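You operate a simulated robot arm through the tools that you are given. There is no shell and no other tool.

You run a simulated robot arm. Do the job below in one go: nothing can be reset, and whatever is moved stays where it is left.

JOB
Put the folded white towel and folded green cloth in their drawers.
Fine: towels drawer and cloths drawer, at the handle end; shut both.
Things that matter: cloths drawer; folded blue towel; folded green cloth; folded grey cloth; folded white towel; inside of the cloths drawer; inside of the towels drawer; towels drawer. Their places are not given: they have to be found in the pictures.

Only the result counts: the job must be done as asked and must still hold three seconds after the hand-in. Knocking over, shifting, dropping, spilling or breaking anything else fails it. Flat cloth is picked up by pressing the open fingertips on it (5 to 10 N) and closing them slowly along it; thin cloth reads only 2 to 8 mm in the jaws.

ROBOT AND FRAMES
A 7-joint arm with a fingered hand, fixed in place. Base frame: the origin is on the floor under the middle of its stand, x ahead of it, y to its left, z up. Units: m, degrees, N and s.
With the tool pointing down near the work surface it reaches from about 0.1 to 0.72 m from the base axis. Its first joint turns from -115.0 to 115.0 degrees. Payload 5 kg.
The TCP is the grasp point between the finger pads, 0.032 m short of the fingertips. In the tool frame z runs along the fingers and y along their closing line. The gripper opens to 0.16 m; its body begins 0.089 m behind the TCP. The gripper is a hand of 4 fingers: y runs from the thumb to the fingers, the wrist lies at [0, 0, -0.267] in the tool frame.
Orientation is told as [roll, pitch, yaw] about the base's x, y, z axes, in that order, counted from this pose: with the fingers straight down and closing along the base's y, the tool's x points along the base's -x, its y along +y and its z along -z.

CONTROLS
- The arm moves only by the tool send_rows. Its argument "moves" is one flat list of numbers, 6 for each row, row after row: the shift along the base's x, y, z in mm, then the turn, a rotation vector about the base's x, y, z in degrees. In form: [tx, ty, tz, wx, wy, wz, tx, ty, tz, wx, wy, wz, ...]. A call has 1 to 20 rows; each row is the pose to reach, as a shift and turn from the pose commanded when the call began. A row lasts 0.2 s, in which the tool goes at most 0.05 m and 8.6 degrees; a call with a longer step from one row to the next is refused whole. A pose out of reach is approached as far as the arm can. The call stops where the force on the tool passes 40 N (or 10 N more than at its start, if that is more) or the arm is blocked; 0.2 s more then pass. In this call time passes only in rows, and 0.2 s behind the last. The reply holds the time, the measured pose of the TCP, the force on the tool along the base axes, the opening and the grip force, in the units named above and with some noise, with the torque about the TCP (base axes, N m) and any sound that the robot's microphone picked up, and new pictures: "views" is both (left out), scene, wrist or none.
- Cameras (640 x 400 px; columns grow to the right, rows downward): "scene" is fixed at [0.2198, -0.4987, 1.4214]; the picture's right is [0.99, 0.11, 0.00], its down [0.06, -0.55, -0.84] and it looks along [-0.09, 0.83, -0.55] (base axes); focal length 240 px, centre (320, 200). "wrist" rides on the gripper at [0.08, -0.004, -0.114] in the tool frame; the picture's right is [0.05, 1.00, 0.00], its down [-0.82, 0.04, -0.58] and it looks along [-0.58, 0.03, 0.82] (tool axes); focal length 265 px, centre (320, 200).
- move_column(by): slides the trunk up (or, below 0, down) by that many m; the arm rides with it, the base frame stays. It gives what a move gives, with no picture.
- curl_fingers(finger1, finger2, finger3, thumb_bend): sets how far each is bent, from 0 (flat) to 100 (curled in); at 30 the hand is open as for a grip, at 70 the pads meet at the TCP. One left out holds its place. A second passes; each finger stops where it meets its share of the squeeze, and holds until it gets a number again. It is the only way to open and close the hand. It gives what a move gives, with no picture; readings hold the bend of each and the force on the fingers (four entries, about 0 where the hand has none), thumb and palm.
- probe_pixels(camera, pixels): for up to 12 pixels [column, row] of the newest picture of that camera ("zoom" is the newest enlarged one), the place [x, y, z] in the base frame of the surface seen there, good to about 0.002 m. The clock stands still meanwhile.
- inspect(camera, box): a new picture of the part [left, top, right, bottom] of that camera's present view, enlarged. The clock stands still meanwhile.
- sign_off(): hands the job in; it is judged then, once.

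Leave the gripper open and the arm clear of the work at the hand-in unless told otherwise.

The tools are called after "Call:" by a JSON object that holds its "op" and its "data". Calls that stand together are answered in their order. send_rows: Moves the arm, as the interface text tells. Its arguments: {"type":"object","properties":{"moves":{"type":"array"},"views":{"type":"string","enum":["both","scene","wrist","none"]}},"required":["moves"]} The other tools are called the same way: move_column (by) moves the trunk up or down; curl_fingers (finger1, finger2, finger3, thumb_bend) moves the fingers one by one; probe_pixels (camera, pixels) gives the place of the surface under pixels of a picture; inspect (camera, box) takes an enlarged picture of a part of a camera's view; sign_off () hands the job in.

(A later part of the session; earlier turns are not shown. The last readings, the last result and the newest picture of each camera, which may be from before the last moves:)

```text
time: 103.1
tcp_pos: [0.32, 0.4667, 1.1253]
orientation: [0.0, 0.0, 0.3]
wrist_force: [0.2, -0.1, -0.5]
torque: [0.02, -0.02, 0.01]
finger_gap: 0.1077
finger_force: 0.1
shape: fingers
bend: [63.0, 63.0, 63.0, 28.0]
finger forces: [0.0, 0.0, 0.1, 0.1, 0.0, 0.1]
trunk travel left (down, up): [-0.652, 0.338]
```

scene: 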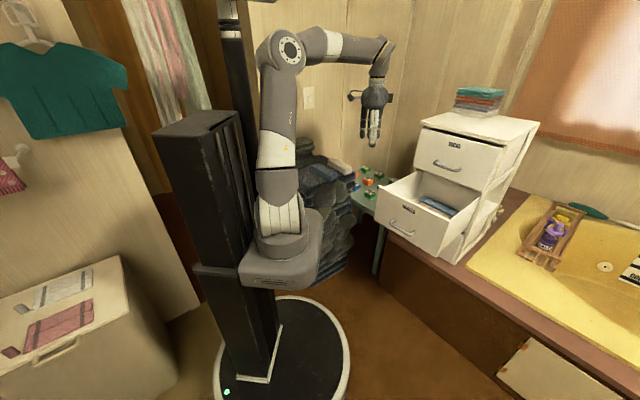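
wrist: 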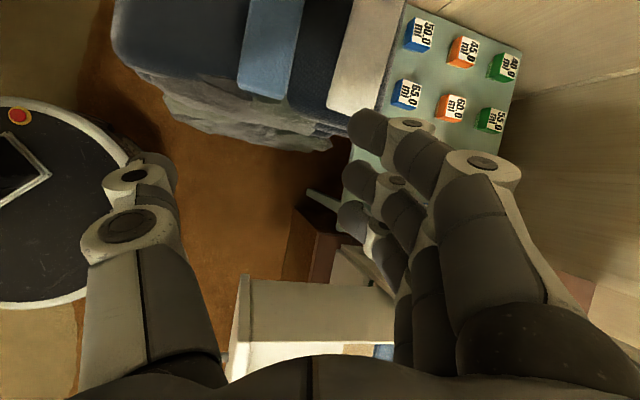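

I'm back at the start pose without complaint, though the elbow is still to the left, which suits reaching left anyway. I'll extend toward the white towel in two stages, starting with (0.23,0.70,1.08) at yaw -20 and a small outward lean.

Call:
{"op": "send_rows", "data": {"moves": [-11.3, 29, -5.6, 1.2, -0.2, -2.5, -22.5, 58, -11, 2.5, -0.4, -5, -33.8, 87, -17, 3.7, -0.7, -7.5, -45, 116, -22, 5, -0.9, -10, -56.3, 146, -28, 6.2, -1.1, -12.5, -67.5, 175, -34, 7.4, -1.3, -15, -78.8, 204, -39, 8.7, -1.5, -17.5, -90, 233, -45, 9.9, -1.8, -20], "views": "both"}}

```text
time: 104.9
tcp_pos: [0.2558, 0.6448, 1.0141]
orientation: [12.8, 1.3, -13.8]
wrist_force: [-0.8, 3.2, -1.4]
torque: [-0.24, -0.06, -0.02]
finger_gap: 0.1079
finger_force: 0.0
shape: fingers
bend: [63.0, 63.0, 63.0, 28.0]
finger forces: [0.0, 0.0, 0.0, 0.0, 0.0, 0.1]
out of reach, approached as far as the arm can: row 4, 5, 6, 7, 8
trunk travel left (down, up): [-0.652, 0.338]
```

scene: 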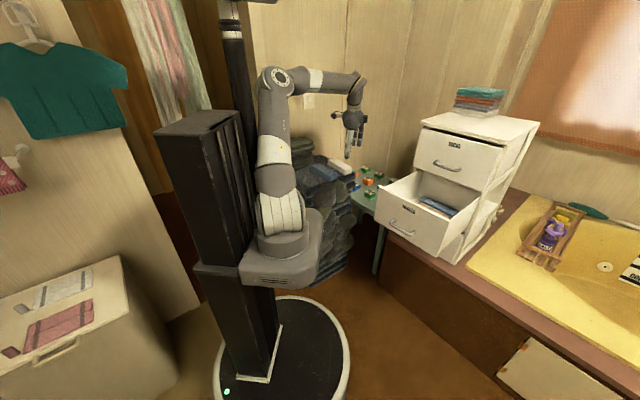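
wrist: 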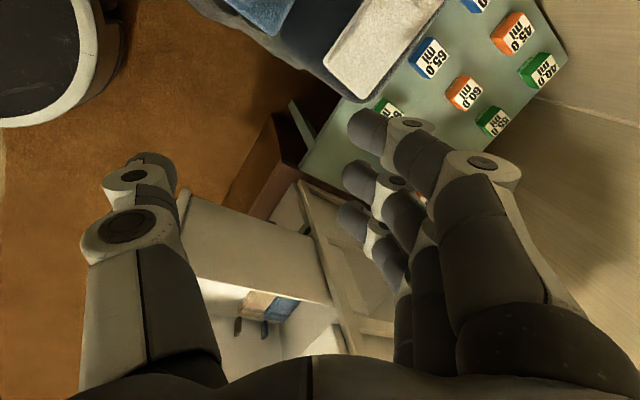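

It is still pinned. The shoulder pan has wound left toward its limit, with the elbow leading. I'll unwind it by swinging the hand to the right at long reach, which forces the upper arm to turn back. First stage: (0.42,0.40,1.12).

Call:
{"op": "send_rows", "data": {"moves": [20.5, -30.6, 13, -1.5, 0.4, -2, 41, -61, 26, -3.1, 0.9, -4, 61.5, -92, 40, -4.6, 1.3, -6.1, 82, -122, 53, -6.2, 1.8, -8.1, 102.5, -153, 66, -7.7, 2.2, -10.1, 123, -184, 80, -9.3, 2.7, -12.1, 143.5, -214, 93, -10.8, 3.1, -14.2, 164, -245, 106, -12.4, 3.6, -16.2], "views": "none"}}

Call:
{"op": "send_rows", "data": {"moves": [18, -30, 0, 0, 0, -3, 36, -60, 0, 0, 0, -6, 54, -90, 0, 0, 0, -9, 72, -120, 0, 0, 0, -12, 90, -150, 0, 0, 0, -15, 108, -180, 0, 0, 0, -18, 126, -210, 0, 0, 0, -21, 144, -240, 0, 0, 0, -24, 162, -270, 0, 0, 0, -27, 180, -300, 0, 0, 0, -30], "views": "scene"}}

```text
time: 106.7
tcp_pos: [0.3911, 0.4162, 1.1171]
orientation: [1.6, 0.8, -27.3]
wrist_force: [0.2, 0.5, -0.1]
torque: [0.01, -0.06, 0.02]
finger_gap: 0.108
finger_force: 0.1
shape: fingers
bend: [63.0, 63.0, 63.0, 28.0]
finger forces: [0.0, 0.0, 0.0, 0.0, 0.0, 0.1]
out of reach, approached as far as the arm can: row 3, 7, 8
trunk travel left (down, up): [-0.652, 0.338]
```

```text
time: 108.9
tcp_pos: [0.5739, 0.1193, 1.1208]
orientation: [0.5, 0.6, -58.7]
wrist_force: [0.5, 0.1, -0.1]
torque: [-0.03, -0.04, 0.02]
finger_gap: 0.1079
finger_force: 0.0
shape: fingers
bend: [63.0, 63.0, 63.0, 28.0]
finger forces: [0.0, 0.0, 0.0, 0.0, 0.0, 0.0]
out of reach, approached as far as the arm can: row 1
trunk travel left (down, up): [-0.652, 0.338]
```

scene: 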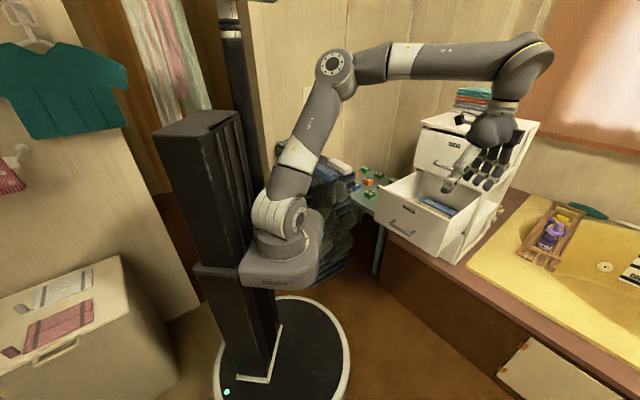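

The shoulder is turning back and the arm follows cleanly now. I'll continue right to about (0.62,-0.10,1.12).

Call:
{"op": "send_rows", "data": {"moves": [6, -27, 0, 0, 0, -2, 12, -55, 0, 0, 0, -4, 18, -82, 0, 0, 0, -6, 24, -110, 0, 0, 0, -8, 30, -137, 0, 0, 0, -10, 36, -165, 0, 0, 0, -12, 42, -192, 0, 0, 0, -14, 46, -219, 0, 0, 0, -16], "views": "scene"}}

```text
time: 110.7
tcp_pos: [0.6168, -0.0997, 1.1202]
orientation: [0.4, 0.7, -74.9]
wrist_force: [0.0, -0.5, -0.5]
torque: [-0.01, -0.01, 0.0]
finger_gap: 0.108
finger_force: 0.0
shape: fingers
bend: [63.0, 63.0, 63.0, 28.0]
finger forces: [0.0, 0.1, 0.0, 0.0, 0.0, 0.0]
trunk travel left (down, up): [-0.652, 0.338]
```

scene: 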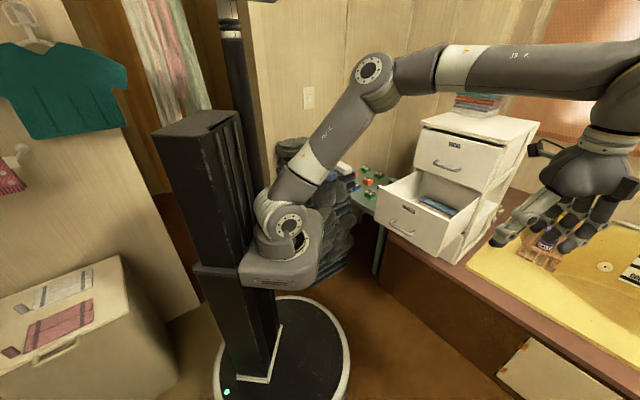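

The shoulder disc faces the camera again, which is the good posture. Now I'll return left along an arc at similar reach: first to (0.50,0.28,1.10), yaw -60.

Call:
{"op": "send_rows", "data": {"moves": [-11.7, 38, -2, 0, 0, 1.5, -23.4, 76, -4, 0, 0, 3, -35, 114, -6, 0, 0, 4.5, -46.8, 152, -8, 0, 0, 6, -58.5, 190, -10, 0, 0, 7.5, -70, 228, -12, 0, 0, 9, -82, 266, -14, 0, 0, 10.5, -93.6, 304, -16, 0, 0, 12, -105, 342, -18, 0, 0, 13.5, -117, 380, -20, 0, 0, 15], "views": "scene"}}

```text
time: 112.9
tcp_pos: [0.5344, 0.1732, 1.106]
orientation: [0.7, 0.2, -61.9]
wrist_force: [-0.4, 0.0, -0.7]
torque: [-0.01, 0.02, 0.01]
finger_gap: 0.1082
finger_force: 0.0
shape: fingers
bend: [63.0, 63.0, 63.0, 28.0]
finger forces: [0.1, 0.0, 0.0, 0.0, 0.0, 0.0]
out of reach, approached as far as the arm can: row 7, 8, 9, 10
trunk travel left (down, up): [-0.652, 0.338]
```

scene: 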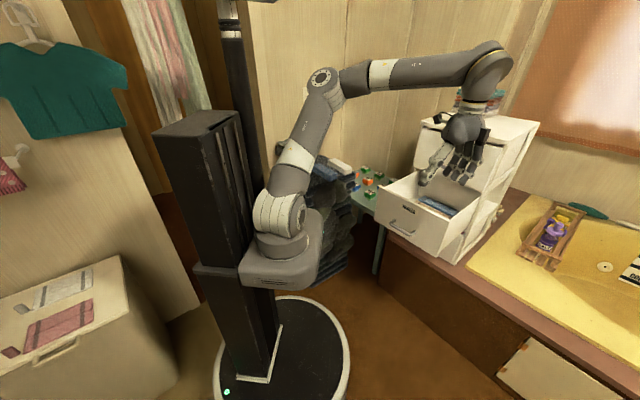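

It is pinned again partway, because the elbow stays out to the left. I'll measure the posture precisely before choosing the next motion.

Call:
{"op": "probe_pixels", "data": {"camera": "scene", "pixels": [[321, 78], [335, 95], [352, 78], [400, 70], [440, 70], [480, 65], [492, 60], [470, 105], [290, 160], [300, 213], [285, 240], [275, 200]]}}

Call:
{"op": "inspect", "data": {"camera": "scene", "box": [230, 40, 530, 300]}}

```text
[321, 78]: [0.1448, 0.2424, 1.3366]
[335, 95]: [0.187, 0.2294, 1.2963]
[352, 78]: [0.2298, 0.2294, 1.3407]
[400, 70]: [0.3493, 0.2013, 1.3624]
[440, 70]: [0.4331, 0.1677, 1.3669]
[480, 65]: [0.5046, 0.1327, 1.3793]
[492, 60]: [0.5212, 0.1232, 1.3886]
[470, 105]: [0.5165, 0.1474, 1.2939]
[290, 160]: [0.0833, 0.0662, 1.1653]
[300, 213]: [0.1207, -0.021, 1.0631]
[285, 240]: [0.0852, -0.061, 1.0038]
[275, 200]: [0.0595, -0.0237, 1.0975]
```

```text
1.54 times, centred on (380, 170) of scene
```

zoom: 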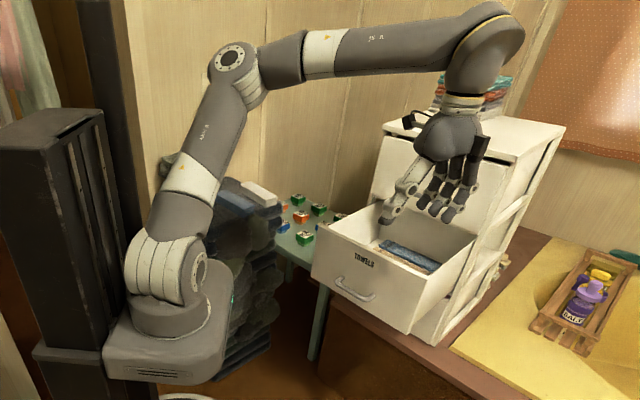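

The elbow sits at about (0.15,0.27,1.33), left of the arm's line. A lateral move at long reach is done mostly by the shoulder pan, while at short reach other joints do it. So I'll swing far right at long reach, retract, come back left at short reach, and this should lift the elbow upright. First, the swing right.

Call:
{"op": "send_rows", "data": {"moves": [8, -37, 2, 0, 0, -1.6, 16, -73, 4, 0, 0, -3.2, 25, -110, 6, 0, 0, -4.9, 33, -146, 8, 0, 0, -6.5, 41, -183, 10, 0, 0, -8, 50, -220, 12, 0, 0, -9.8, 58, -256, 14, 0, 0, -11.4, 66, -293, 14, 0, 0, -13, 54, -326, 14, 0, 0, -17, 40, -360, 14, 0, 0, -21, 27, -393, 14, 0, 0, -25, 13, -426, 14, 0, 0, -29, 0, -460, 14, 0, 0, -34, -14, -493, 14, 0, 0, -38], "views": "scene"}}

```text
time: 115.9
tcp_pos: [0.5185, -0.3187, 1.1203]
orientation: [0.4, 0.8, -97.8]
wrist_force: [-0.4, -0.7, 0.2]
torque: [0.02, 0.01, 0.01]
finger_gap: 0.1083
finger_force: 0.1
shape: fingers
bend: [63.0, 63.0, 63.0, 28.0]
finger forces: [0.0, 0.1, 0.0, 0.0, 0.0, 0.1]
trunk travel left (down, up): [-0.652, 0.338]
```

scene: 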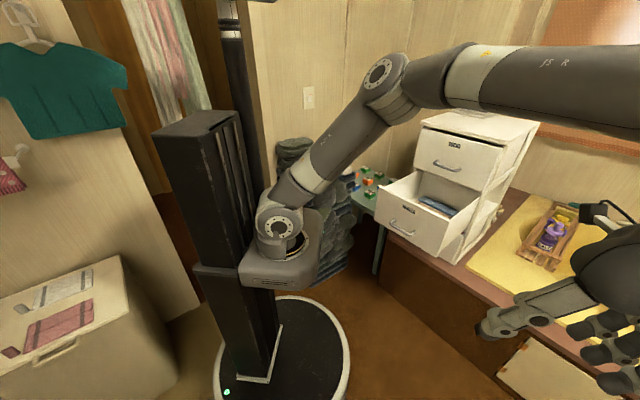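

The pan has come round to the right. Next I'll retract to short reach, about (0.32,-0.12,1.15).

Call:
{"op": "send_rows", "data": {"moves": [-25, 25, 4, 0, 0, 1.5, -50, 50, 8, 0, 0, 3, -75, 75, 12, 0, 0, 4.5, -100, 100, 16, 0, 0, 6, -125, 125, 20, 0, 0, 7.5, -150, 150, 24, 0, 0, 9, -175, 175, 28, 0, 0, 10.5, -198, 199, 30, 0, 0, 12], "views": "scene"}}

```text
time: 117.7
tcp_pos: [0.3214, -0.1167, 1.1505]
orientation: [0.3, 0.7, -85.6]
wrist_force: [0.1, 0.0, 0.3]
torque: [0.03, -0.04, -0.02]
finger_gap: 0.108
finger_force: 0.0
shape: fingers
bend: [63.0, 63.0, 63.0, 28.0]
finger forces: [0.0, 0.0, 0.0, 0.0, 0.1, 0.0]
trunk travel left (down, up): [-0.652, 0.338]
```

scene: 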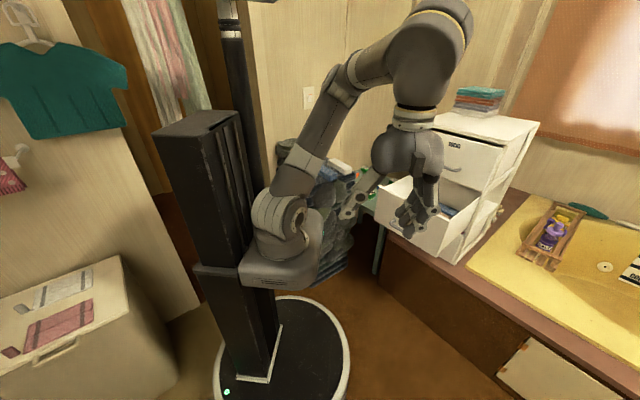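

Now I'll move left at short reach, to about (0.33,0.14,1.15).

Call:
{"op": "send_rows", "data": {"moves": [2, 32, 0, 0, 0, 3, 4, 64, 0, 0, 0, 6, 6, 96, 0, 0, 0, 9, 8, 128, 0, 0, 0, 12, 10, 160, 0, 0, 0, 15, 12, 192, 0, 0, 0, 18, 14, 224, 0, 0, 0, 21, 16, 256, 0, 0, 0, 24], "views": "scene"}}

```text
time: 119.5
tcp_pos: [0.3359, 0.1373, 1.1473]
orientation: [0.3, 0.6, -61.8]
wrist_force: [-0.3, 1.1, 0.7]
torque: [0.01, -0.05, -0.01]
finger_gap: 0.108
finger_force: 0.1
shape: fingers
bend: [63.0, 63.0, 63.0, 28.0]
finger forces: [0.1, 0.0, 0.1, 0.0, 0.1, 0.0]
trunk travel left (down, up): [-0.652, 0.338]
```

scene: 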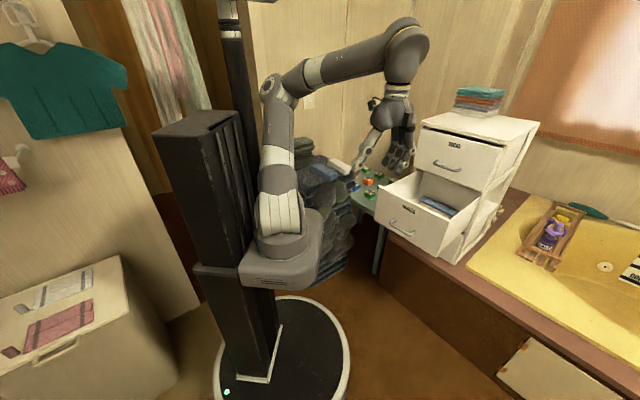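

The pose is fine but the elbow is still to the left. With the elbow left, the forearm-roll joint is strongly wound, so pointing the hand to the left winds it to its limit and should force the elbow upright. I'll swing the hand to point left around a fixed wrist.

Call:
{"op": "send_rows", "data": {"moves": [-15.8, 28.5, 2, 6.1, 3.4, 0, -31.3, 56.5, 7.9, 12.3, 6.8, 0, -46.4, 83.7, 17.7, 18.4, 10.2, 0, -60.8, 109.7, 31.3, 24.5, 13.6, 0, -74.3, 134, 48.3, 30.6, 17, 0, -86.7, 156.3, 68.6, 36.8, 20.4, 0, -97.7, 176.3, 91.8, 42.9, 23.8, 0, -107.4, 193.7, 117.7, 49, 27.2, 0, -115.4, 208.2, 145.8, 55.1, 30.6, 0, -121.7, 219.5, 175.7, 61.3, 34, 0], "views": "scene"}}

```text
time: 120.8
tcp_pos: [0.3282, 0.2147, 1.0577]
orientation: [-1.0, 26.9, -63.6]
wrist_force: [-0.4, 0.3, -1.0]
torque: [0.02, -0.03, -0.03]
finger_gap: 0.1083
finger_force: 0.1
shape: fingers
bend: [63.0, 63.0, 63.0, 28.0]
finger forces: [0.1, 0.0, 0.0, 0.0, 0.1, 0.0]
out of reach, approached as far as the arm can: row 1, 2, 3, 4, 5, 6
trunk travel left (down, up): [-0.652, 0.338]
stopped in row 6: the arm was blocked; the commanded pose is now the measured one
```

scene: 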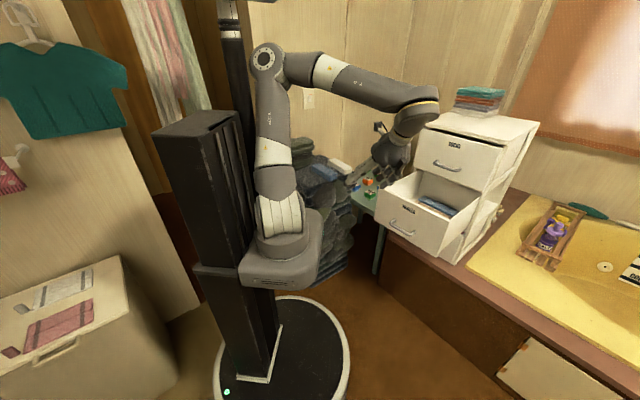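

It was at a limit at once, and the elbow did rise. I'll check the link positions.

Call:
{"op": "probe_pixels", "data": {"camera": "scene", "pixels": [[265, 58], [270, 100], [272, 150], [275, 215], [300, 65], [340, 78], [400, 100], [420, 105], [415, 125], [395, 150], [290, 250], [320, 70]]}}

```text
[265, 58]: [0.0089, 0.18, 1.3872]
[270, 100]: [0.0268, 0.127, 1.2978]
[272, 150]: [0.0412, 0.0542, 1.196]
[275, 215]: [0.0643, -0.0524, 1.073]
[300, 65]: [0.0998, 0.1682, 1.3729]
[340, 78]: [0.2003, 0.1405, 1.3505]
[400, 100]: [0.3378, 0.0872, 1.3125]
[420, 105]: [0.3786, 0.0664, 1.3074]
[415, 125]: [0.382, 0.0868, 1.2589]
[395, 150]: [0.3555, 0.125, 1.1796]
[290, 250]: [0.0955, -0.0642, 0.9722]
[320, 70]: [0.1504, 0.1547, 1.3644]
```

The forearm's "J5" mark faces the camera now, which it never did before. So the wrist has flipped to its mirrored solution, with the forearm roll turned about 180°. To undo that I'll swing the hand the other way (right, then up) and come back down over the front. First I'll go to an open spot, (0.50,-0.05,1.14), hand straight down.

Call:
{"op": "send_rows", "data": {"moves": [21.5, -33, 10, -3.1, -1.3, -1.4, 43, -66, 20, -6.2, -2.7, -2.9, 64.5, -99, 31, -9.3, -4, -4.3, 86, -132, 41, -12.4, -5.3, -5.7, 107.5, -166, 51, -15.5, -6.6, -7.1, 129, -199, 62, -18.6, -8, -8.6, 150.5, -232, 72, -21.7, -9.3, -10, 172, -265, 82, -24.8, -10.6, -11.4], "views": "scene"}}

```text
time: 122.6
tcp_pos: [0.4998, -0.05, 1.1381]
orientation: [-0.1, -0.1, -74.7]
wrist_force: [0.4, -1.5, 0.0]
torque: [0.02, -0.01, 0.0]
finger_gap: 0.108
finger_force: 0.1
shape: fingers
bend: [63.0, 63.0, 63.0, 28.0]
finger forces: [0.1, 0.0, 0.1, 0.1, 0.0, 0.0]
trunk travel left (down, up): [-0.652, 0.338]
```

scene: 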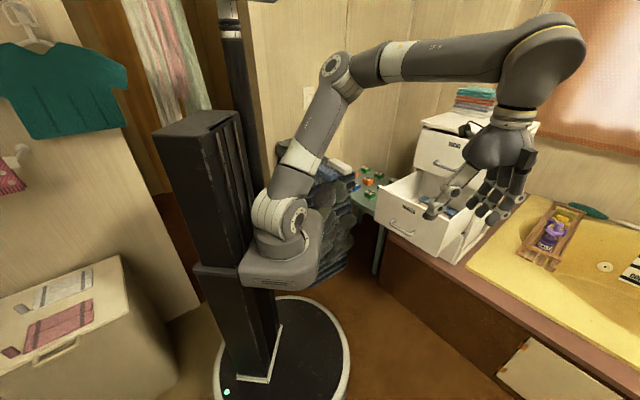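

From this open spot I'll swing the hand to the right around the wrist, 70° for now, and see if it follows.

Call:
{"op": "send_rows", "data": {"moves": [-20.1, -25.6, 2, -5.5, 4.3, 0, -39.9, -50.8, 7.9, -11, 8.6, 0, -59.1, -75.2, 17.7, -16.5, 12.9, 0, -77.4, -98.5, 31.3, -22.1, 17.2, 0, -94.6, -120.3, 48.3, -27.6, 21.6, 0, -110.4, -140.5, 68.6, -33.1, 25.9, 0, -124.5, -158.4, 91.8, -38.6, 30.2, 0, -136.8, -174, 117.7, -44.1, 34.5, 0, -147, -187, 145.8, -49.6, 38.8, 0, -155, -197.2, 175.7, -55.2, 43.1, 0], "views": "scene"}}

```text
time: 124.8
tcp_pos: [0.3435, -0.2457, 1.3161]
orientation: [-65.9, -34.3, -52.3]
wrist_force: [-0.5, 0.2, -0.7]
torque: [0.0, -0.02, -0.02]
finger_gap: 0.1078
finger_force: 0.0
shape: fingers
bend: [63.0, 63.0, 63.0, 28.0]
finger forces: [0.2, 0.0, 0.0, 0.1, 0.1, 0.0]
trunk travel left (down, up): [-0.652, 0.338]
```

scene: 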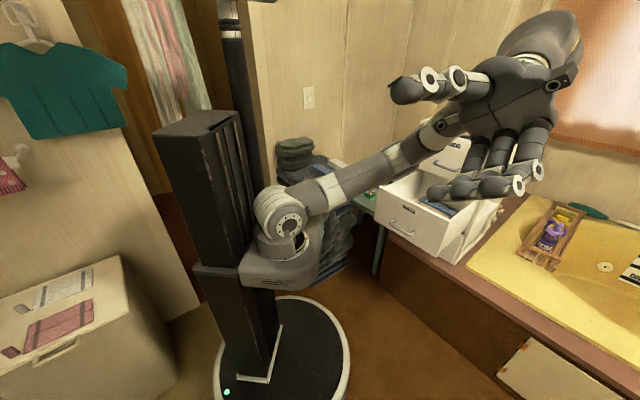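

It followed, but the whole arm rolled with it and the elbow dropped, so this direction is wrong. The opposite roll (hand to the left) should raise the elbow, if done here on the right where the pan has room. I'll retrace back to hand-down first.

Call:
{"op": "send_rows", "data": {"moves": [8, 10.2, -29.9, 5.6, -4.3, 0, 18.2, 23.2, -58, 11.1, -8.6, 0, 30.5, 38.8, -83.9, 16.6, -12.9, 0, 44.6, 56.7, -107.1, 22.1, -17.2, 0, 60.4, 76.9, -127.4, 27.6, -21.5, 0, 77.6, 98.7, -144.4, 33.1, -25.9, 0, 95.9, 122, -158, 38.7, -30.2, 0, 115.1, 146.4, -167.8, 44.2, -34.5, 0, 134.9, 171.6, -173.7, 49.7, -38.8, 0, 155, 197.2, -175.7, 55.2, -43.1, 0], "views": "scene"}}

```text
time: 127.0
tcp_pos: [0.4984, -0.0494, 1.1399]
orientation: [0.0, -0.1, -74.7]
wrist_force: [0.4, 0.1, -0.5]
torque: [-0.01, 0.01, 0.0]
finger_gap: 0.1082
finger_force: 0.1
shape: fingers
bend: [63.0, 63.0, 63.0, 28.0]
finger forces: [0.1, 0.0, 0.0, 0.1, 0.1, 0.0]
trunk travel left (down, up): [-0.652, 0.338]
```

scene: 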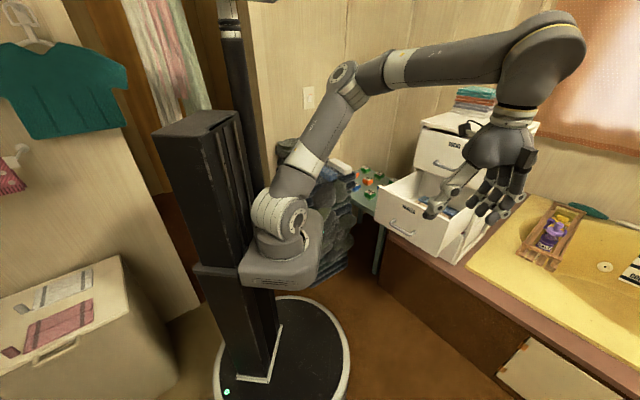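

I'm back at hand-down. Now I'll roll the hand to the left by 70° around the wrist.

Call:
{"op": "send_rows", "data": {"moves": [20, 25.6, 2, 5.5, -4.3, 0, 39.8, 50.9, 7.9, 11, -8.6, 0, 59, 75.4, 17.7, 16.5, -12.9, 0, 77.2, 98.7, 31.3, 22.1, -17.2, 0, 94.3, 120.6, 48.3, 27.6, -21.6, 0, 110, 140.8, 68.6, 33.1, -25.9, 0, 124, 158.8, 91.8, 38.6, -30.2, 0, 136.4, 174.5, 117.7, 44.1, -34.5, 0, 146.5, 187.5, 145.8, 49.6, -38.8, 0, 154.6, 197.7, 175.7, 55.2, -43.1, 0], "views": "scene"}}

```text
time: 129.2
tcp_pos: [0.6535, 0.1457, 1.3168]
orientation: [65.7, 34.3, -52.3]
wrist_force: [-0.4, 0.0, -0.3]
torque: [-0.01, 0.03, 0.0]
finger_gap: 0.1081
finger_force: 0.1
shape: fingers
bend: [63.0, 63.0, 63.0, 28.0]
finger forces: [0.1, 0.0, 0.1, 0.0, 0.1, 0.0]
trunk travel left (down, up): [-0.652, 0.338]
```

scene: 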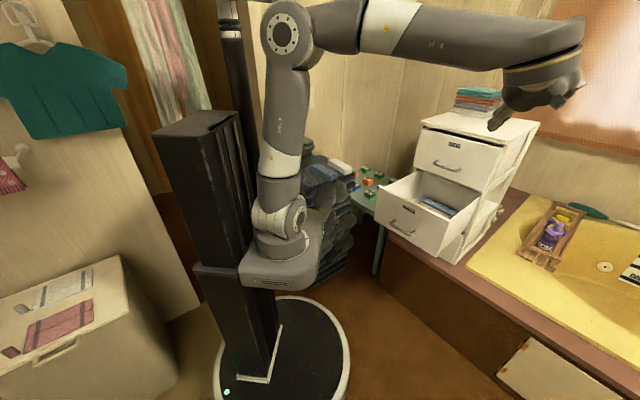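

The elbow is upright again and the arm follows fully. To get back to hand-down without undoing it, I'll use a different path: first turn the hand about the vertical from left toward forward, then pitch it down. Turn first.

Call:
{"op": "send_rows", "data": {"moves": [22.1, -19.4, 0, 0, 0, -6.67, 41.4, -40.9, 0, 0, 0, -13.3, 58.4, -64.8, 0, 0, 0, -20, 72.4, -90.5, 0, 0, 0, -26.7, 83.3, -117.3, 0, 0, 0, -33.3, 91, -145.6, 0, 0, 0, -40, 95.4, -174.6, 0, 0, 0, -46.7, 96.4, -203.5, 0, 0, 0, -53.3, 94.1, -232.7, 0, 0, 0, -60], "views": "scene"}}

```text
time: 131.2
tcp_pos: [0.75, -0.0851, 1.3153]
orientation: [65.5, 34.3, -112.2]
wrist_force: [0.5, 0.7, -0.1]
torque: [0.02, 0.02, 0.0]
finger_gap: 0.1084
finger_force: 0.0
shape: fingers
bend: [63.0, 63.0, 63.0, 28.0]
finger forces: [0.1, 0.0, 0.1, 0.0, 0.0, 0.0]
trunk travel left (down, up): [-0.652, 0.338]
```

scene: 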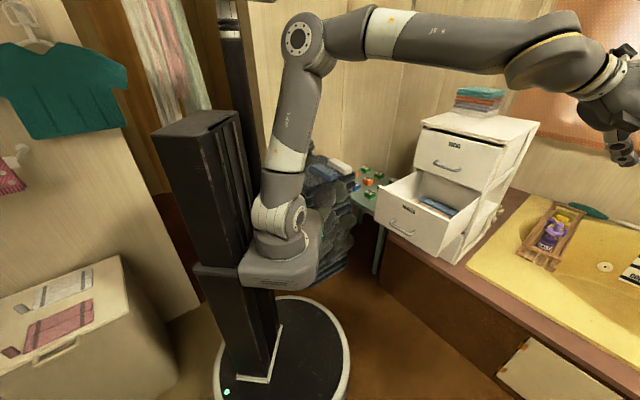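

The elbow stays up. Now I'll pitch the hand down.

Call:
{"op": "send_rows", "data": {"moves": [-12.9, 1.8, -29.9, 1, 6.9, 0, -29.3, 4.1, -58, 1.9, 13.9, 0, -48.9, 6.9, -83.9, 2.9, 20.8, 0, -71.5, 10, -107.1, 3.9, 27.7, 0, -96.8, 13.6, -127.4, 4.9, 34.7, 0, -124.3, 17.5, -144.4, 5.8, 41.6, 0, -153.6, 21.6, -158, 6.8, 48.5, 0, -184.4, 25.9, -167.8, 7.8, 55.4, 0, -216.2, 30.4, -173.7, 8.8, 62.4, 0, -248.4, 34.9, -175.7, 9.7, 69.3, 0], "views": "scene"}}

```text
time: 133.4
tcp_pos: [0.3986, -0.226, 0.9634]
orientation: [2.3, 2.2, -134.4]
wrist_force: [-3.7, -5.8, 0.3]
torque: [0.67, -0.37, 0.02]
finger_gap: 0.108
finger_force: 0.0
shape: fingers
bend: [63.0, 63.0, 63.0, 28.0]
finger forces: [0.0, 0.0, 0.1, 0.0, 0.0, 0.1]
out of reach, approached as far as the arm can: row 1, 2, 3, 4, 5, 6, 7, 8, 9, 10
trunk travel left (down, up): [-0.652, 0.338]
```

scene: 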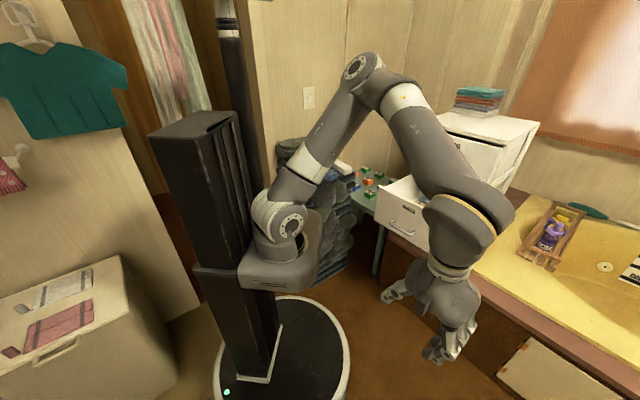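

The orientation came out right but the position strayed to (0.40,-0.23,0.96). I'll check the posture and that everything around is undisturbed.

Call:
{"op": "probe_pixels", "data": {"camera": "scene", "pixels": [[360, 68], [375, 90], [400, 95], [430, 150], [455, 210], [480, 205], [325, 130], [290, 225], [445, 300], [435, 350], [390, 295], [300, 185]]}}

Call:
{"op": "send_rows", "data": {"moves": [0, 0, 0, 0, 0, 0], "views": "wrist"}}

```text
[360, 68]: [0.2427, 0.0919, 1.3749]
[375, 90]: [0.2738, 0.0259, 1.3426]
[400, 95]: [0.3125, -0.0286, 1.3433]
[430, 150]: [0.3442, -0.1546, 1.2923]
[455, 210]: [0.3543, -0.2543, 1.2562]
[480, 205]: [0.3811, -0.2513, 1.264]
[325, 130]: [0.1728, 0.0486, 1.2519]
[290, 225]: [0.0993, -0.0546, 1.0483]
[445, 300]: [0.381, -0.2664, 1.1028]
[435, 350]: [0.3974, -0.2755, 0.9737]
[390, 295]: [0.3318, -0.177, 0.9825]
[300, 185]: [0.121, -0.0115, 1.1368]
```

```text
time: 133.8
tcp_pos: [0.3998, -0.2219, 0.9627]
orientation: [2.5, 1.9, -134.3]
wrist_force: [0.1, 0.0, 0.8]
torque: [0.09, -0.07, -0.01]
finger_gap: 0.1077
finger_force: 0.0
shape: fingers
bend: [63.0, 63.0, 63.0, 28.0]
finger forces: [0.0, 0.0, 0.0, 0.0, 0.0, 0.0]
trunk travel left (down, up): [-0.652, 0.338]
```

wrist: 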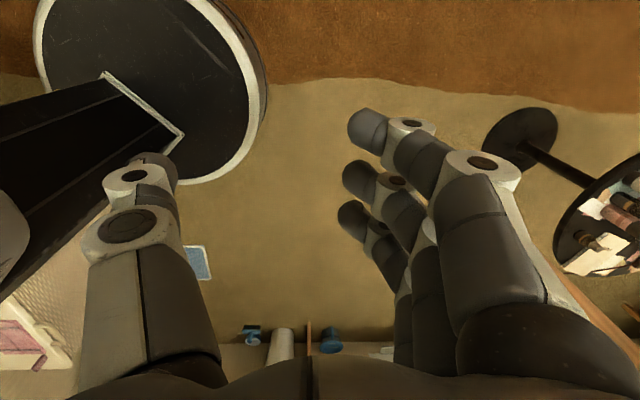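

All forces are zero and nothing was touched. The forearm roll has changed; its label side no longer shows the J5 mark. I'll go back to the front, (0.52,-0.05,1.13), and see how the arm follows.

Call:
{"op": "send_rows", "data": {"moves": [15, 21.5, 21, -0.3, 0.2, 3.6, 30, 43, 42, -0.5, 0.5, 7.3, 45, 64.5, 63, -0.8, 0.7, 10.9, 60, 86, 84, -1, 0.9, 14.5, 75, 107.5, 105, -1.2, 1.2, 18.1, 90, 129, 126, -1.5, 1.4, 21.8, 105, 150.5, 147, -1.8, 1.7, 25.4, 120, 172, 167, -2, 1.9, 29], "views": "scene"}}

```text
time: 135.6
tcp_pos: [0.5443, -0.1211, 1.0531]
orientation: [2.7, -1.8, -104.3]
wrist_force: [4.0, 0.6, -1.7]
torque: [0.01, 0.4, -0.02]
finger_gap: 0.1081
finger_force: 0.0
shape: fingers
bend: [63.0, 63.0, 63.0, 28.0]
finger forces: [0.0, 0.0, 0.0, 0.0, 0.0, 0.1]
out of reach, approached as far as the arm can: row 3, 4, 5, 6, 7, 8
trunk travel left (down, up): [-0.652, 0.338]
```

scene: 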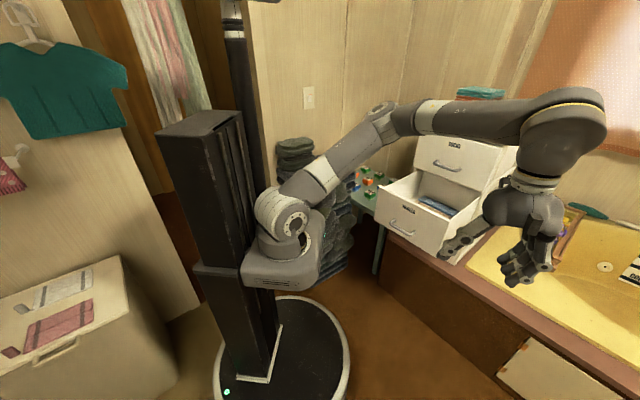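

Everything out of reach so far fits one cause. With the elbow off to the side the forearm is level, so the wrist-bend joint is at its limit when the hand points down near shoulder height. Raising the trunk and keeping the hand lower relative to the shoulder should fix that. I'll raise it 0.25 m.

Call:
{"op": "move_column", "data": {"by": 0.25}}

Call:
{"op": "send_rows", "data": {"moves": [-3, 36, -25, -1, 1, 4, -6, 72, -50, -2, 1.5, 8, -9, 108, -75, -2.5, 2, 12, -12, 144, -100, -2.5, 2, 16, -15, 180, -125, -2.5, 2, 20, -18, 216, -150, -2.5, 2, 24, -20, 252, -175, -2.5, 2, 28, -22, 288, -200, -2.5, 2, 32], "views": "scene"}}

```text
time: 138.2
tcp_pos: [0.5382, -0.1206, 1.3079]
orientation: [3.4, -1.7, -104.4]
wrist_force: [0.3, 0.5, -0.1]
torque: [-0.01, 0.02, -0.01]
finger_gap: 0.1083
finger_force: 0.1
shape: fingers
bend: [63.0, 63.0, 63.0, 28.0]
finger forces: [0.0, 0.0, 0.0, 0.1, 0.1, 0.0]
trunk travel left (down, up): [-0.902, 0.088]
```

```text
time: 140.0
tcp_pos: [0.516, 0.1692, 1.1075]
orientation: [1.3, -4.1, -72.2]
wrist_force: [-0.2, -0.7, -0.3]
torque: [-0.03, 0.02, 0.0]
finger_gap: 0.1084
finger_force: 0.1
shape: fingers
bend: [63.0, 63.0, 63.0, 28.0]
finger forces: [0.0, 0.1, 0.0, 0.1, 0.1, 0.0]
trunk travel left (down, up): [-0.902, 0.088]
```

scene: 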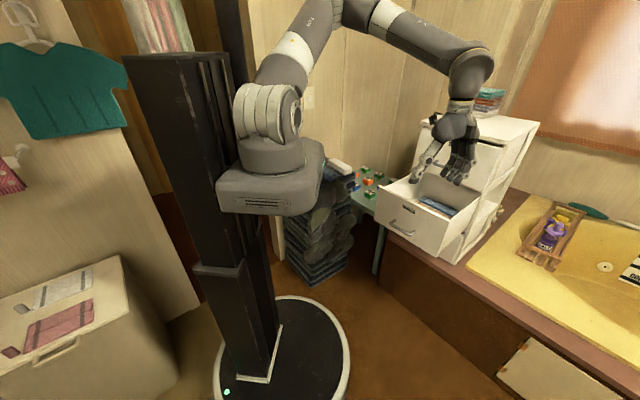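

It follows fully now. I'll continue left to (0.40,0.42,1.05), yaw -50.

Call:
{"op": "send_rows", "data": {"moves": [-14.5, 31.4, -7, 0.9, 0.7, 2.8, -29, 62.8, -14, 1.8, 1.4, 5.5, -43.5, 94, -21, 2.7, 2.1, 8.3, -58, 125.5, -28, 3.6, 2.9, 11, -72.5, 157, -35, 4.5, 3.6, 13.8, -87, 188, -42, 5.4, 4.3, 16.5, -101.5, 219.6, -50, 6.3, 5, 19.3, -116, 251, -57, 7.2, 5.7, 22], "views": "scene"}}

```text
time: 141.8
tcp_pos: [0.3993, 0.419, 1.05]
orientation: [-0.2, 4.9, -50.1]
wrist_force: [-0.3, 0.3, 1.2]
torque: [-0.01, -0.03, -0.02]
finger_gap: 0.1081
finger_force: 0.0
shape: fingers
bend: [63.0, 63.0, 63.0, 28.0]
finger forces: [0.0, 0.0, 0.0, 0.1, 0.0, 0.0]
trunk travel left (down, up): [-0.902, 0.088]
```

scene: 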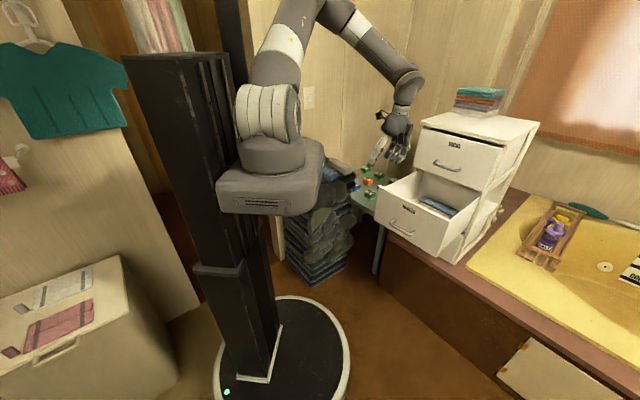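

This is working. Now on to the white towel's hover at (0.214,0.757,1.0), lean 15°, yaw -45.

Call:
{"op": "send_rows", "data": {"moves": [-18.5, 33.8, -5, 0.7, 0.7, 0.5, -37, 67.6, -10, 1.5, 1.4, 1, -55.5, 101.4, -15, 2.2, 2, 1.5, -74, 135.2, -20, 2.9, 2.7, 2, -92.5, 169, -25, 3.7, 3.4, 2.5, -111, 202.8, -30, 4.4, 4.1, 3, -129.5, 236.6, -35, 5.1, 4.8, 3.5, -148, 270.4, -40, 5.8, 5.4, 4, -166.5, 304.2, -45, 6.6, 6.1, 4.5, -185, 338, -50, 7.3, 6.8, 5], "views": "both"}}

```text
time: 144.0
tcp_pos: [0.3287, 0.5466, 1.0303]
orientation: [-0.2, 14.0, -45.8]
wrist_force: [0.7, -0.2, -0.3]
torque: [-0.01, 0.0, 0.03]
finger_gap: 0.1079
finger_force: 0.2
shape: fingers
bend: [63.0, 63.0, 63.0, 28.0]
finger forces: [0.0, 0.1, 0.1, 0.0, 0.1, 0.1]
out of reach, approached as far as the arm can: row 3, 4, 5, 6, 7, 8, 9, 10
trunk travel left (down, up): [-0.902, 0.088]
```

scene: 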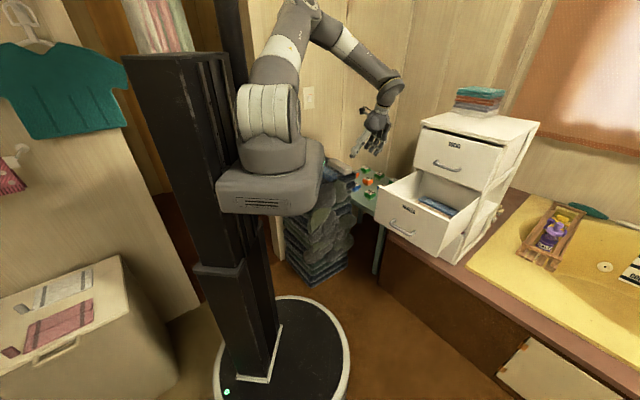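
wrist: 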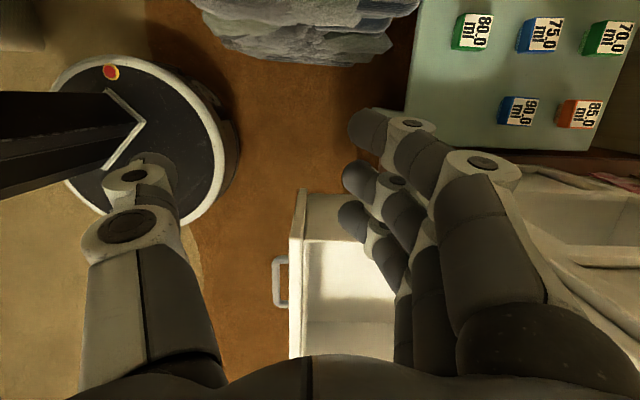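

The shoulder pan is near its limit with the arm half-folded, and extending outward relaxes it. From here I'll move radially outward first to about (0.39,0.65,0.99), which is over the gap between the pile and the chest.

Call:
{"op": "send_rows", "data": {"moves": [12, 21, -8, 0, 0, 0, 24, 42, -16, 0, 0, 0, 37, 63, -24, 0, 0, 0, 49, 84, -32, 0, 0, 0, 61, 105, -40, 0, 0, 0], "views": "scene"}}

```text
time: 145.2
tcp_pos: [0.3321, 0.5547, 1.0289]
orientation: [-0.3, 14.9, -45.2]
wrist_force: [0.3, -0.7, -0.1]
torque: [0.02, -0.01, -0.02]
finger_gap: 0.108
finger_force: 0.1
shape: fingers
bend: [63.0, 63.0, 63.0, 28.0]
finger forces: [0.0, 0.0, 0.1, 0.0, 0.0, 0.0]
out of reach, approached as far as the arm can: row 1, 2, 3, 4, 5
trunk travel left (down, up): [-0.902, 0.088]
```

scene: 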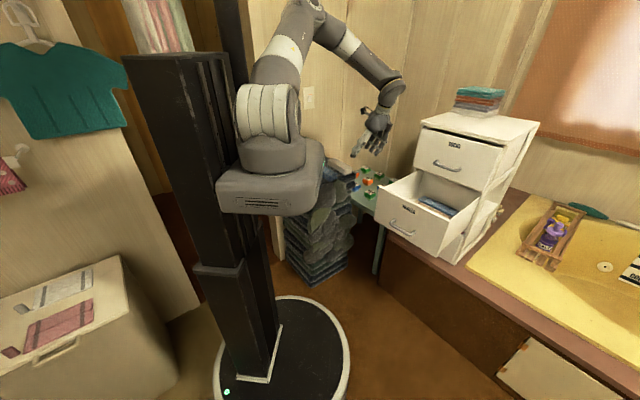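

Still pinned, so it isn't only the pan. I'll probe the links here.

Call:
{"op": "probe_pixels", "data": {"camera": "scene", "pixels": [[305, 5], [290, 30], [275, 70], [268, 110], [320, 20], [345, 45], [375, 75], [398, 80], [385, 95], [375, 130], [290, 110], [262, 150]]}}

Call:
{"op": "inspect", "data": {"camera": "scene", "box": [220, 0, 420, 180]}}

```text
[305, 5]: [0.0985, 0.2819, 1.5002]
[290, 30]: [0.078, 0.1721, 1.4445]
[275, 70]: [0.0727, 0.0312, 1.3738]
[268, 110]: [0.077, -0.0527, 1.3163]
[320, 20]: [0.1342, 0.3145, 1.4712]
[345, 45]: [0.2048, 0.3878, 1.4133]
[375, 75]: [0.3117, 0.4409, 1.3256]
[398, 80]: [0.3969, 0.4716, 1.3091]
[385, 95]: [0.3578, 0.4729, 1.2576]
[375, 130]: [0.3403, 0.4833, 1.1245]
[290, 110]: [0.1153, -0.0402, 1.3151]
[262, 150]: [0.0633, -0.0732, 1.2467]
```

```text
2.22 times, centred on (320, 90) of scene
```

zoom: 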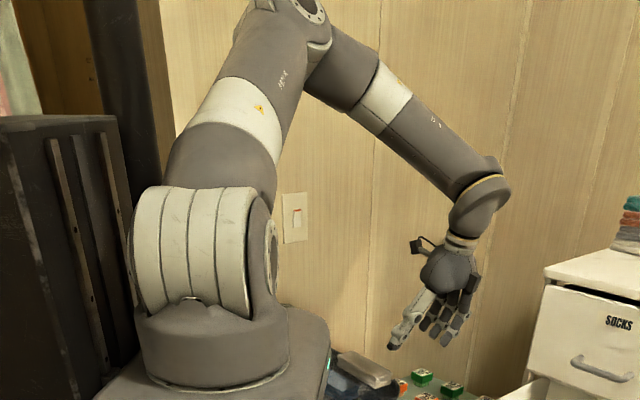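

I'll test which direction is actually limited: hold position and turn the hand's yaw by +30°, then see whether outward motion becomes possible.

Call:
{"op": "send_rows", "data": {"moves": [0, 0, 0, 0, 0, 6, 0, 0, 0, 0, 0, 12, 0, 0, 0, 0, 0, 18, 0, 0, 0, 0, 0, 24, 0, 0, 0, 0, 0, 30], "views": "none"}}

Call:
{"op": "send_rows", "data": {"moves": [12, 21, -8, 0, 0, 0, 24, 42, -16, 0, 0, 0, 37, 63, -24, 0, 0, 0], "views": "none"}}

```text
time: 146.4
tcp_pos: [0.332, 0.5557, 1.0277]
orientation: [-0.3, 14.9, -15.1]
wrist_force: [0.3, -0.1, -0.2]
torque: [-0.02, -0.03, 0.04]
finger_gap: 0.1081
finger_force: 0.0
shape: fingers
bend: [63.0, 63.0, 63.0, 28.0]
finger forces: [0.0, 0.0, 0.1, 0.1, 0.0, 0.0]
trunk travel left (down, up): [-0.902, 0.088]
```

```text
time: 147.2
tcp_pos: [0.3683, 0.6203, 1.0026]
orientation: [-0.4, 14.9, -15.2]
wrist_force: [-0.3, -0.2, -0.8]
torque: [0.01, -0.01, 0.02]
finger_gap: 0.1079
finger_force: 0.2
shape: fingers
bend: [63.0, 63.0, 63.0, 28.0]
finger forces: [0.0, 0.1, 0.0, 0.0, 0.0, 0.0]
trunk travel left (down, up): [-0.902, 0.088]
```

With yaw -15° it extends freely, so the hand-roll joint was the limit: in this posture yaw -45° lies beyond it. The grip is symmetric, so I can use the opposite yaw, +135°, with thumb and fingers swapping sides, which puts that joint mid-range. First I'll straighten the lean and step back slightly.

Call:
{"op": "send_rows", "data": {"moves": [-13, -20, 7, -1.3, -4.8, 0, -26, -40, 14, -2.6, -9.6, 0, -38, -60, 20, -3.9, -14.4, 0], "views": "none"}}

Call:
{"op": "send_rows", "data": {"moves": [0, 0, 0, 0, 0, 8, 0, 0, 0, 0, 0, 16, 0, 0, 0, 0, 0, 24, 0, 0, 0, 0, 0, 32, 0, 0, 0, 0, 0, 40, 0, 0, 0, 0, 0, 48, 0, 0, 0, 0, 0, 56, 0, 0, 0, 0, 0, 64, 0, 0, 0, 0, 0, 72, 0, 0, 0, 0, 0, 80, 0, 0, 0, 0, 0, 88, 0, 0, 0, 0, 0, 96, 0, 0, 0, 0, 0, 104, 0, 0, 0, 0, 0, 112, 0, 0, 0, 0, 0, 120, 0, 0, 0, 0, 0, 128, 0, 0, 0, 0, 0, 136, 0, 0, 0, 0, 0, 144, 0, 0, 0, 0, 0, 150], "views": "both"}}

```text
time: 148.0
tcp_pos: [0.3295, 0.5594, 1.0233]
orientation: [-0.3, -0.1, -15.2]
wrist_force: [0.4, 0.1, -0.4]
torque: [0.04, -0.03, 0.0]
finger_gap: 0.1083
finger_force: 0.1
shape: fingers
bend: [63.0, 63.0, 63.0, 28.0]
finger forces: [0.0, 0.0, 0.0, 0.0, 0.1, 0.1]
trunk travel left (down, up): [-0.902, 0.088]
```

```text
time: 152.0
tcp_pos: [0.3306, 0.5589, 1.0217]
orientation: [-0.2, 0.0, 134.9]
wrist_force: [0.5, -0.4, -0.2]
torque: [-0.04, -0.02, 0.01]
finger_gap: 0.1082
finger_force: 0.0
shape: fingers
bend: [63.0, 63.0, 63.0, 28.0]
finger forces: [0.1, 0.0, 0.0, 0.0, 0.0, 0.1]
trunk travel left (down, up): [-0.902, 0.088]
```

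scene: 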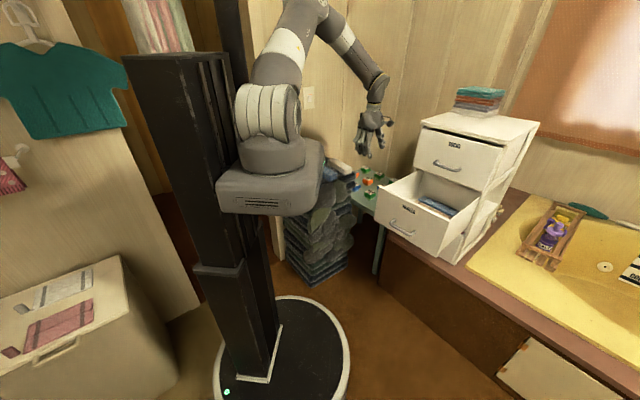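
wrist: 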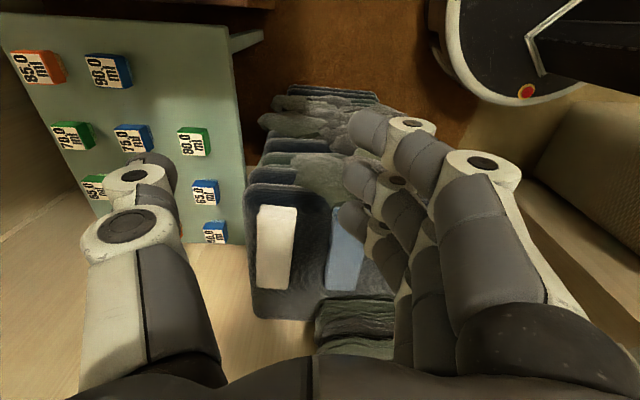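

Yaw +135° was reached without complaint, and the wrist camera now sees the pile with the white towel at wrist (275,248). I'll move to a hover above the white towel, leaning 15°.

Call:
{"op": "send_rows", "data": {"moves": [-16.7, 28.3, -3, 1.5, 1.5, 0, -33.3, 56.6, -6, 3, 3, 0, -50, 84.9, -9, 4.5, 4.5, 0, -66.6, 113.1, -12, 6.1, 6.1, 0, -83.3, 141.4, -15, 7.6, 7.6, 0, -100, 169.7, -18, 9.1, 9.1, 0, -116.6, 198, -20, 10.6, 10.6, 0], "views": "both"}}

```text
time: 153.6
tcp_pos: [0.2143, 0.7585, 1.0031]
orientation: [-0.3, -15.0, 134.9]
wrist_force: [-0.1, 0.6, 0.4]
torque: [-0.03, 0.0, -0.02]
finger_gap: 0.1081
finger_force: 0.0
shape: fingers
bend: [63.0, 63.0, 63.0, 28.0]
finger forces: [0.0, 0.1, 0.1, 0.1, 0.1, 0.0]
trunk travel left (down, up): [-0.902, 0.088]
```

scene: 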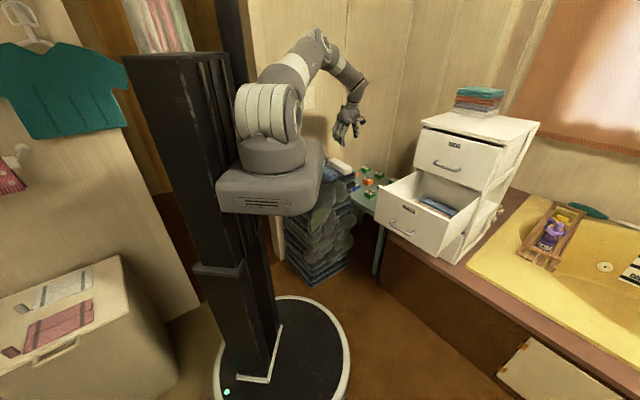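
wrist: 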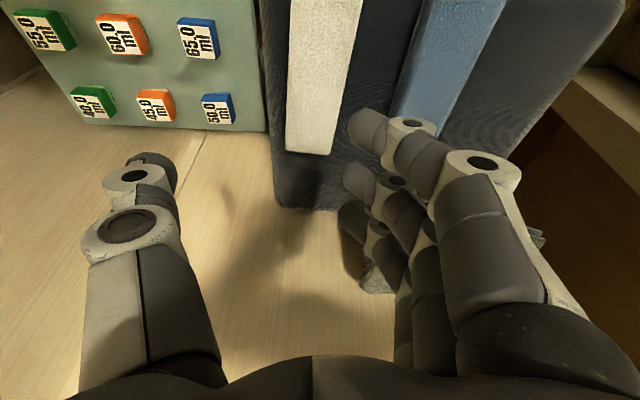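

Hover reached exactly. White is at wrist columns 285–362 and runs up out of view; its far end is at row 155. I'll probe its edges and its blue neighbour.

Call:
{"op": "probe_pixels", "data": {"camera": "wrist", "pixels": [[290, 10], [357, 10], [287, 145], [330, 150], [325, 80], [291, 80], [345, 80], [410, 60], [395, 105], [268, 60], [275, 180], [380, 60]]}}

Call:
{"op": "inspect", "data": {"camera": "wrist", "box": [200, 0, 520, 220]}}

```text
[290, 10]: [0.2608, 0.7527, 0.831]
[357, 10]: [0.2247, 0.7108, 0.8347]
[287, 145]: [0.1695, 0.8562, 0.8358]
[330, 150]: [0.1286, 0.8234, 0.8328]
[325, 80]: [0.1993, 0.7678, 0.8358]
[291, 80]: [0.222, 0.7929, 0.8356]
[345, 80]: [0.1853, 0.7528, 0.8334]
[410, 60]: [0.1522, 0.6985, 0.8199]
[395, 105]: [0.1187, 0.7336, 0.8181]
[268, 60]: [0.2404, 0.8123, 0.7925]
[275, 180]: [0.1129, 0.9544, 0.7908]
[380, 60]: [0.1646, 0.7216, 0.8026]
```

```text
1.82 times, centred on (360, 110) of wrist
```

zoom: 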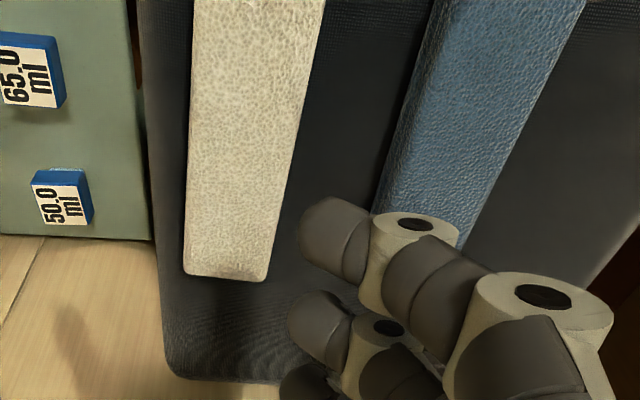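

White's edges are n 0.662–0.717 near and 0.673–0.725 far, so it lies about 4° skewed, with centre n≈0.691. Blue's nearest edge is n≈0.602. I'll correct the yaw by -4°, shift 4.5 mm, and pre-bend to 53. Then I'll go down with the trunk, which keeps the arm's extension unchanged.

Call:
{"op": "send_rows", "data": {"moves": [0, 4.5, 0, 0, 0, -4], "views": "none"}}

Call:
{"op": "curl_fingers", "data": {"finger1": 53, "finger2": 53, "finger3": 53, "thumb_bend": 53}}

Call:
{"op": "move_column", "data": {"by": -0.11}}

Call:
{"op": "inspect", "data": {"camera": "wrist", "box": [0, 0, 640, 400]}}

```text
time: 154.0
tcp_pos: [0.2137, 0.7625, 1.0024]
orientation: [-0.2, -15.0, 130.7]
wrist_force: [-0.7, 1.5, -0.4]
torque: [0.02, -0.01, -0.01]
finger_gap: 0.1081
finger_force: 0.1
shape: fingers
bend: [63.0, 63.0, 63.0, 28.0]
finger forces: [0.0, 0.0, 0.0, 0.1, 0.1, 0.1]
trunk travel left (down, up): [-0.902, 0.088]
```

```text
time: 155.0
tcp_pos: [0.2151, 0.7617, 1.0032]
orientation: [-0.2, -15.0, 130.8]
wrist_force: [-0.9, 0.3, -0.4]
torque: [-0.01, 0.01, 0.0]
finger_gap: 0.0795
finger_force: 0.0
shape: fingers
bend: [53.0, 53.0, 53.0, 53.0]
finger forces: [0.0, 0.0, 0.0, 0.0, 0.0, 0.0]
trunk travel left (down, up): [-0.902, 0.088]
```

```text
time: 156.4
tcp_pos: [0.2142, 0.7612, 0.8935]
orientation: [-0.3, -14.9, 130.8]
wrist_force: [0.4, -0.3, -0.1]
torque: [0.01, 0.02, -0.02]
finger_gap: 0.0796
finger_force: 0.2
shape: fingers
bend: [53.0, 53.0, 53.0, 53.0]
finger forces: [0.0, 0.0, 0.0, 0.1, 0.0, 0.1]
trunk travel left (down, up): [-0.792, 0.198]
```

```text
1.00 times, centred on (320, 200) of wrist (not enlarged: the box is as wide or as high as the picture)
```

zoom: 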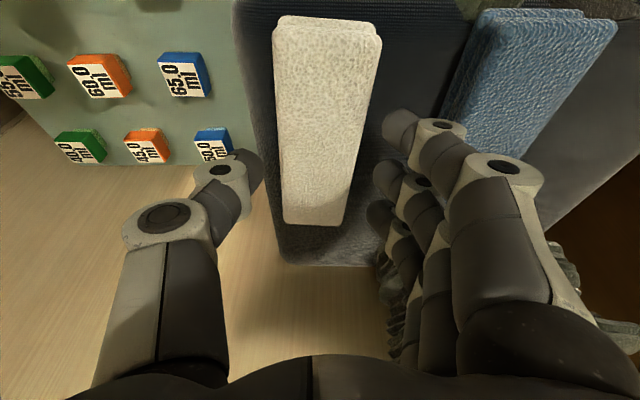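

The fingers straddle the white towel. I'll verify the clearances with probes.

Call:
{"op": "probe_pixels", "data": {"camera": "zoom", "pixels": [[392, 125], [380, 178], [370, 215], [258, 165], [440, 128], [420, 183], [280, 120], [370, 60], [352, 150], [290, 220], [340, 215], [445, 100]]}}

```text
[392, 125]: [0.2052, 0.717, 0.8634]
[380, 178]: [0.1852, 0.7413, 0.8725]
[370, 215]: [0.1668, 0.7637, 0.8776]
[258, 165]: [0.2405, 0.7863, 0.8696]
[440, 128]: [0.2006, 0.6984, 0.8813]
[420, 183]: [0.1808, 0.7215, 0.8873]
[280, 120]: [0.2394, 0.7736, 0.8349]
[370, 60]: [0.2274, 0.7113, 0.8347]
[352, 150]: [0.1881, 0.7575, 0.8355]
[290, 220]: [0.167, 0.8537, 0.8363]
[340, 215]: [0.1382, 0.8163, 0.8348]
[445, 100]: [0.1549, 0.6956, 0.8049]
```

Thumb and fingers are at ±0.036 and the towel's sides at -0.026 and +0.022, so it is well centred. I'll lower 42 mm with the trunk.

Call:
{"op": "move_column", "data": {"by": -0.042}}

Call:
{"op": "inspect", "data": {"camera": "wrist", "box": [160, 0, 560, 300]}}

```text
time: 157.2
tcp_pos: [0.2148, 0.7617, 0.8507]
orientation: [-0.4, -15.0, 130.8]
wrist_force: [-0.1, 0.2, -0.1]
torque: [0.0, 0.0, 0.06]
finger_gap: 0.0795
finger_force: 0.0
shape: fingers
bend: [53.0, 53.0, 53.0, 53.0]
finger forces: [0.0, 0.0, 0.0, 0.0, 0.0, 0.1]
trunk travel left (down, up): [-0.75, 0.24]
```

```text
1.33 times, centred on (360, 150) of wrist
```

zoom: 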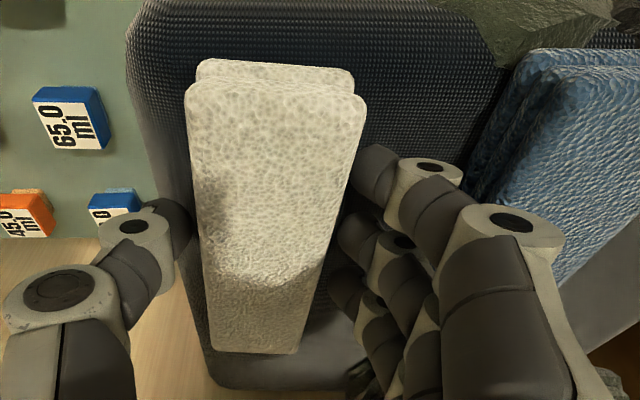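

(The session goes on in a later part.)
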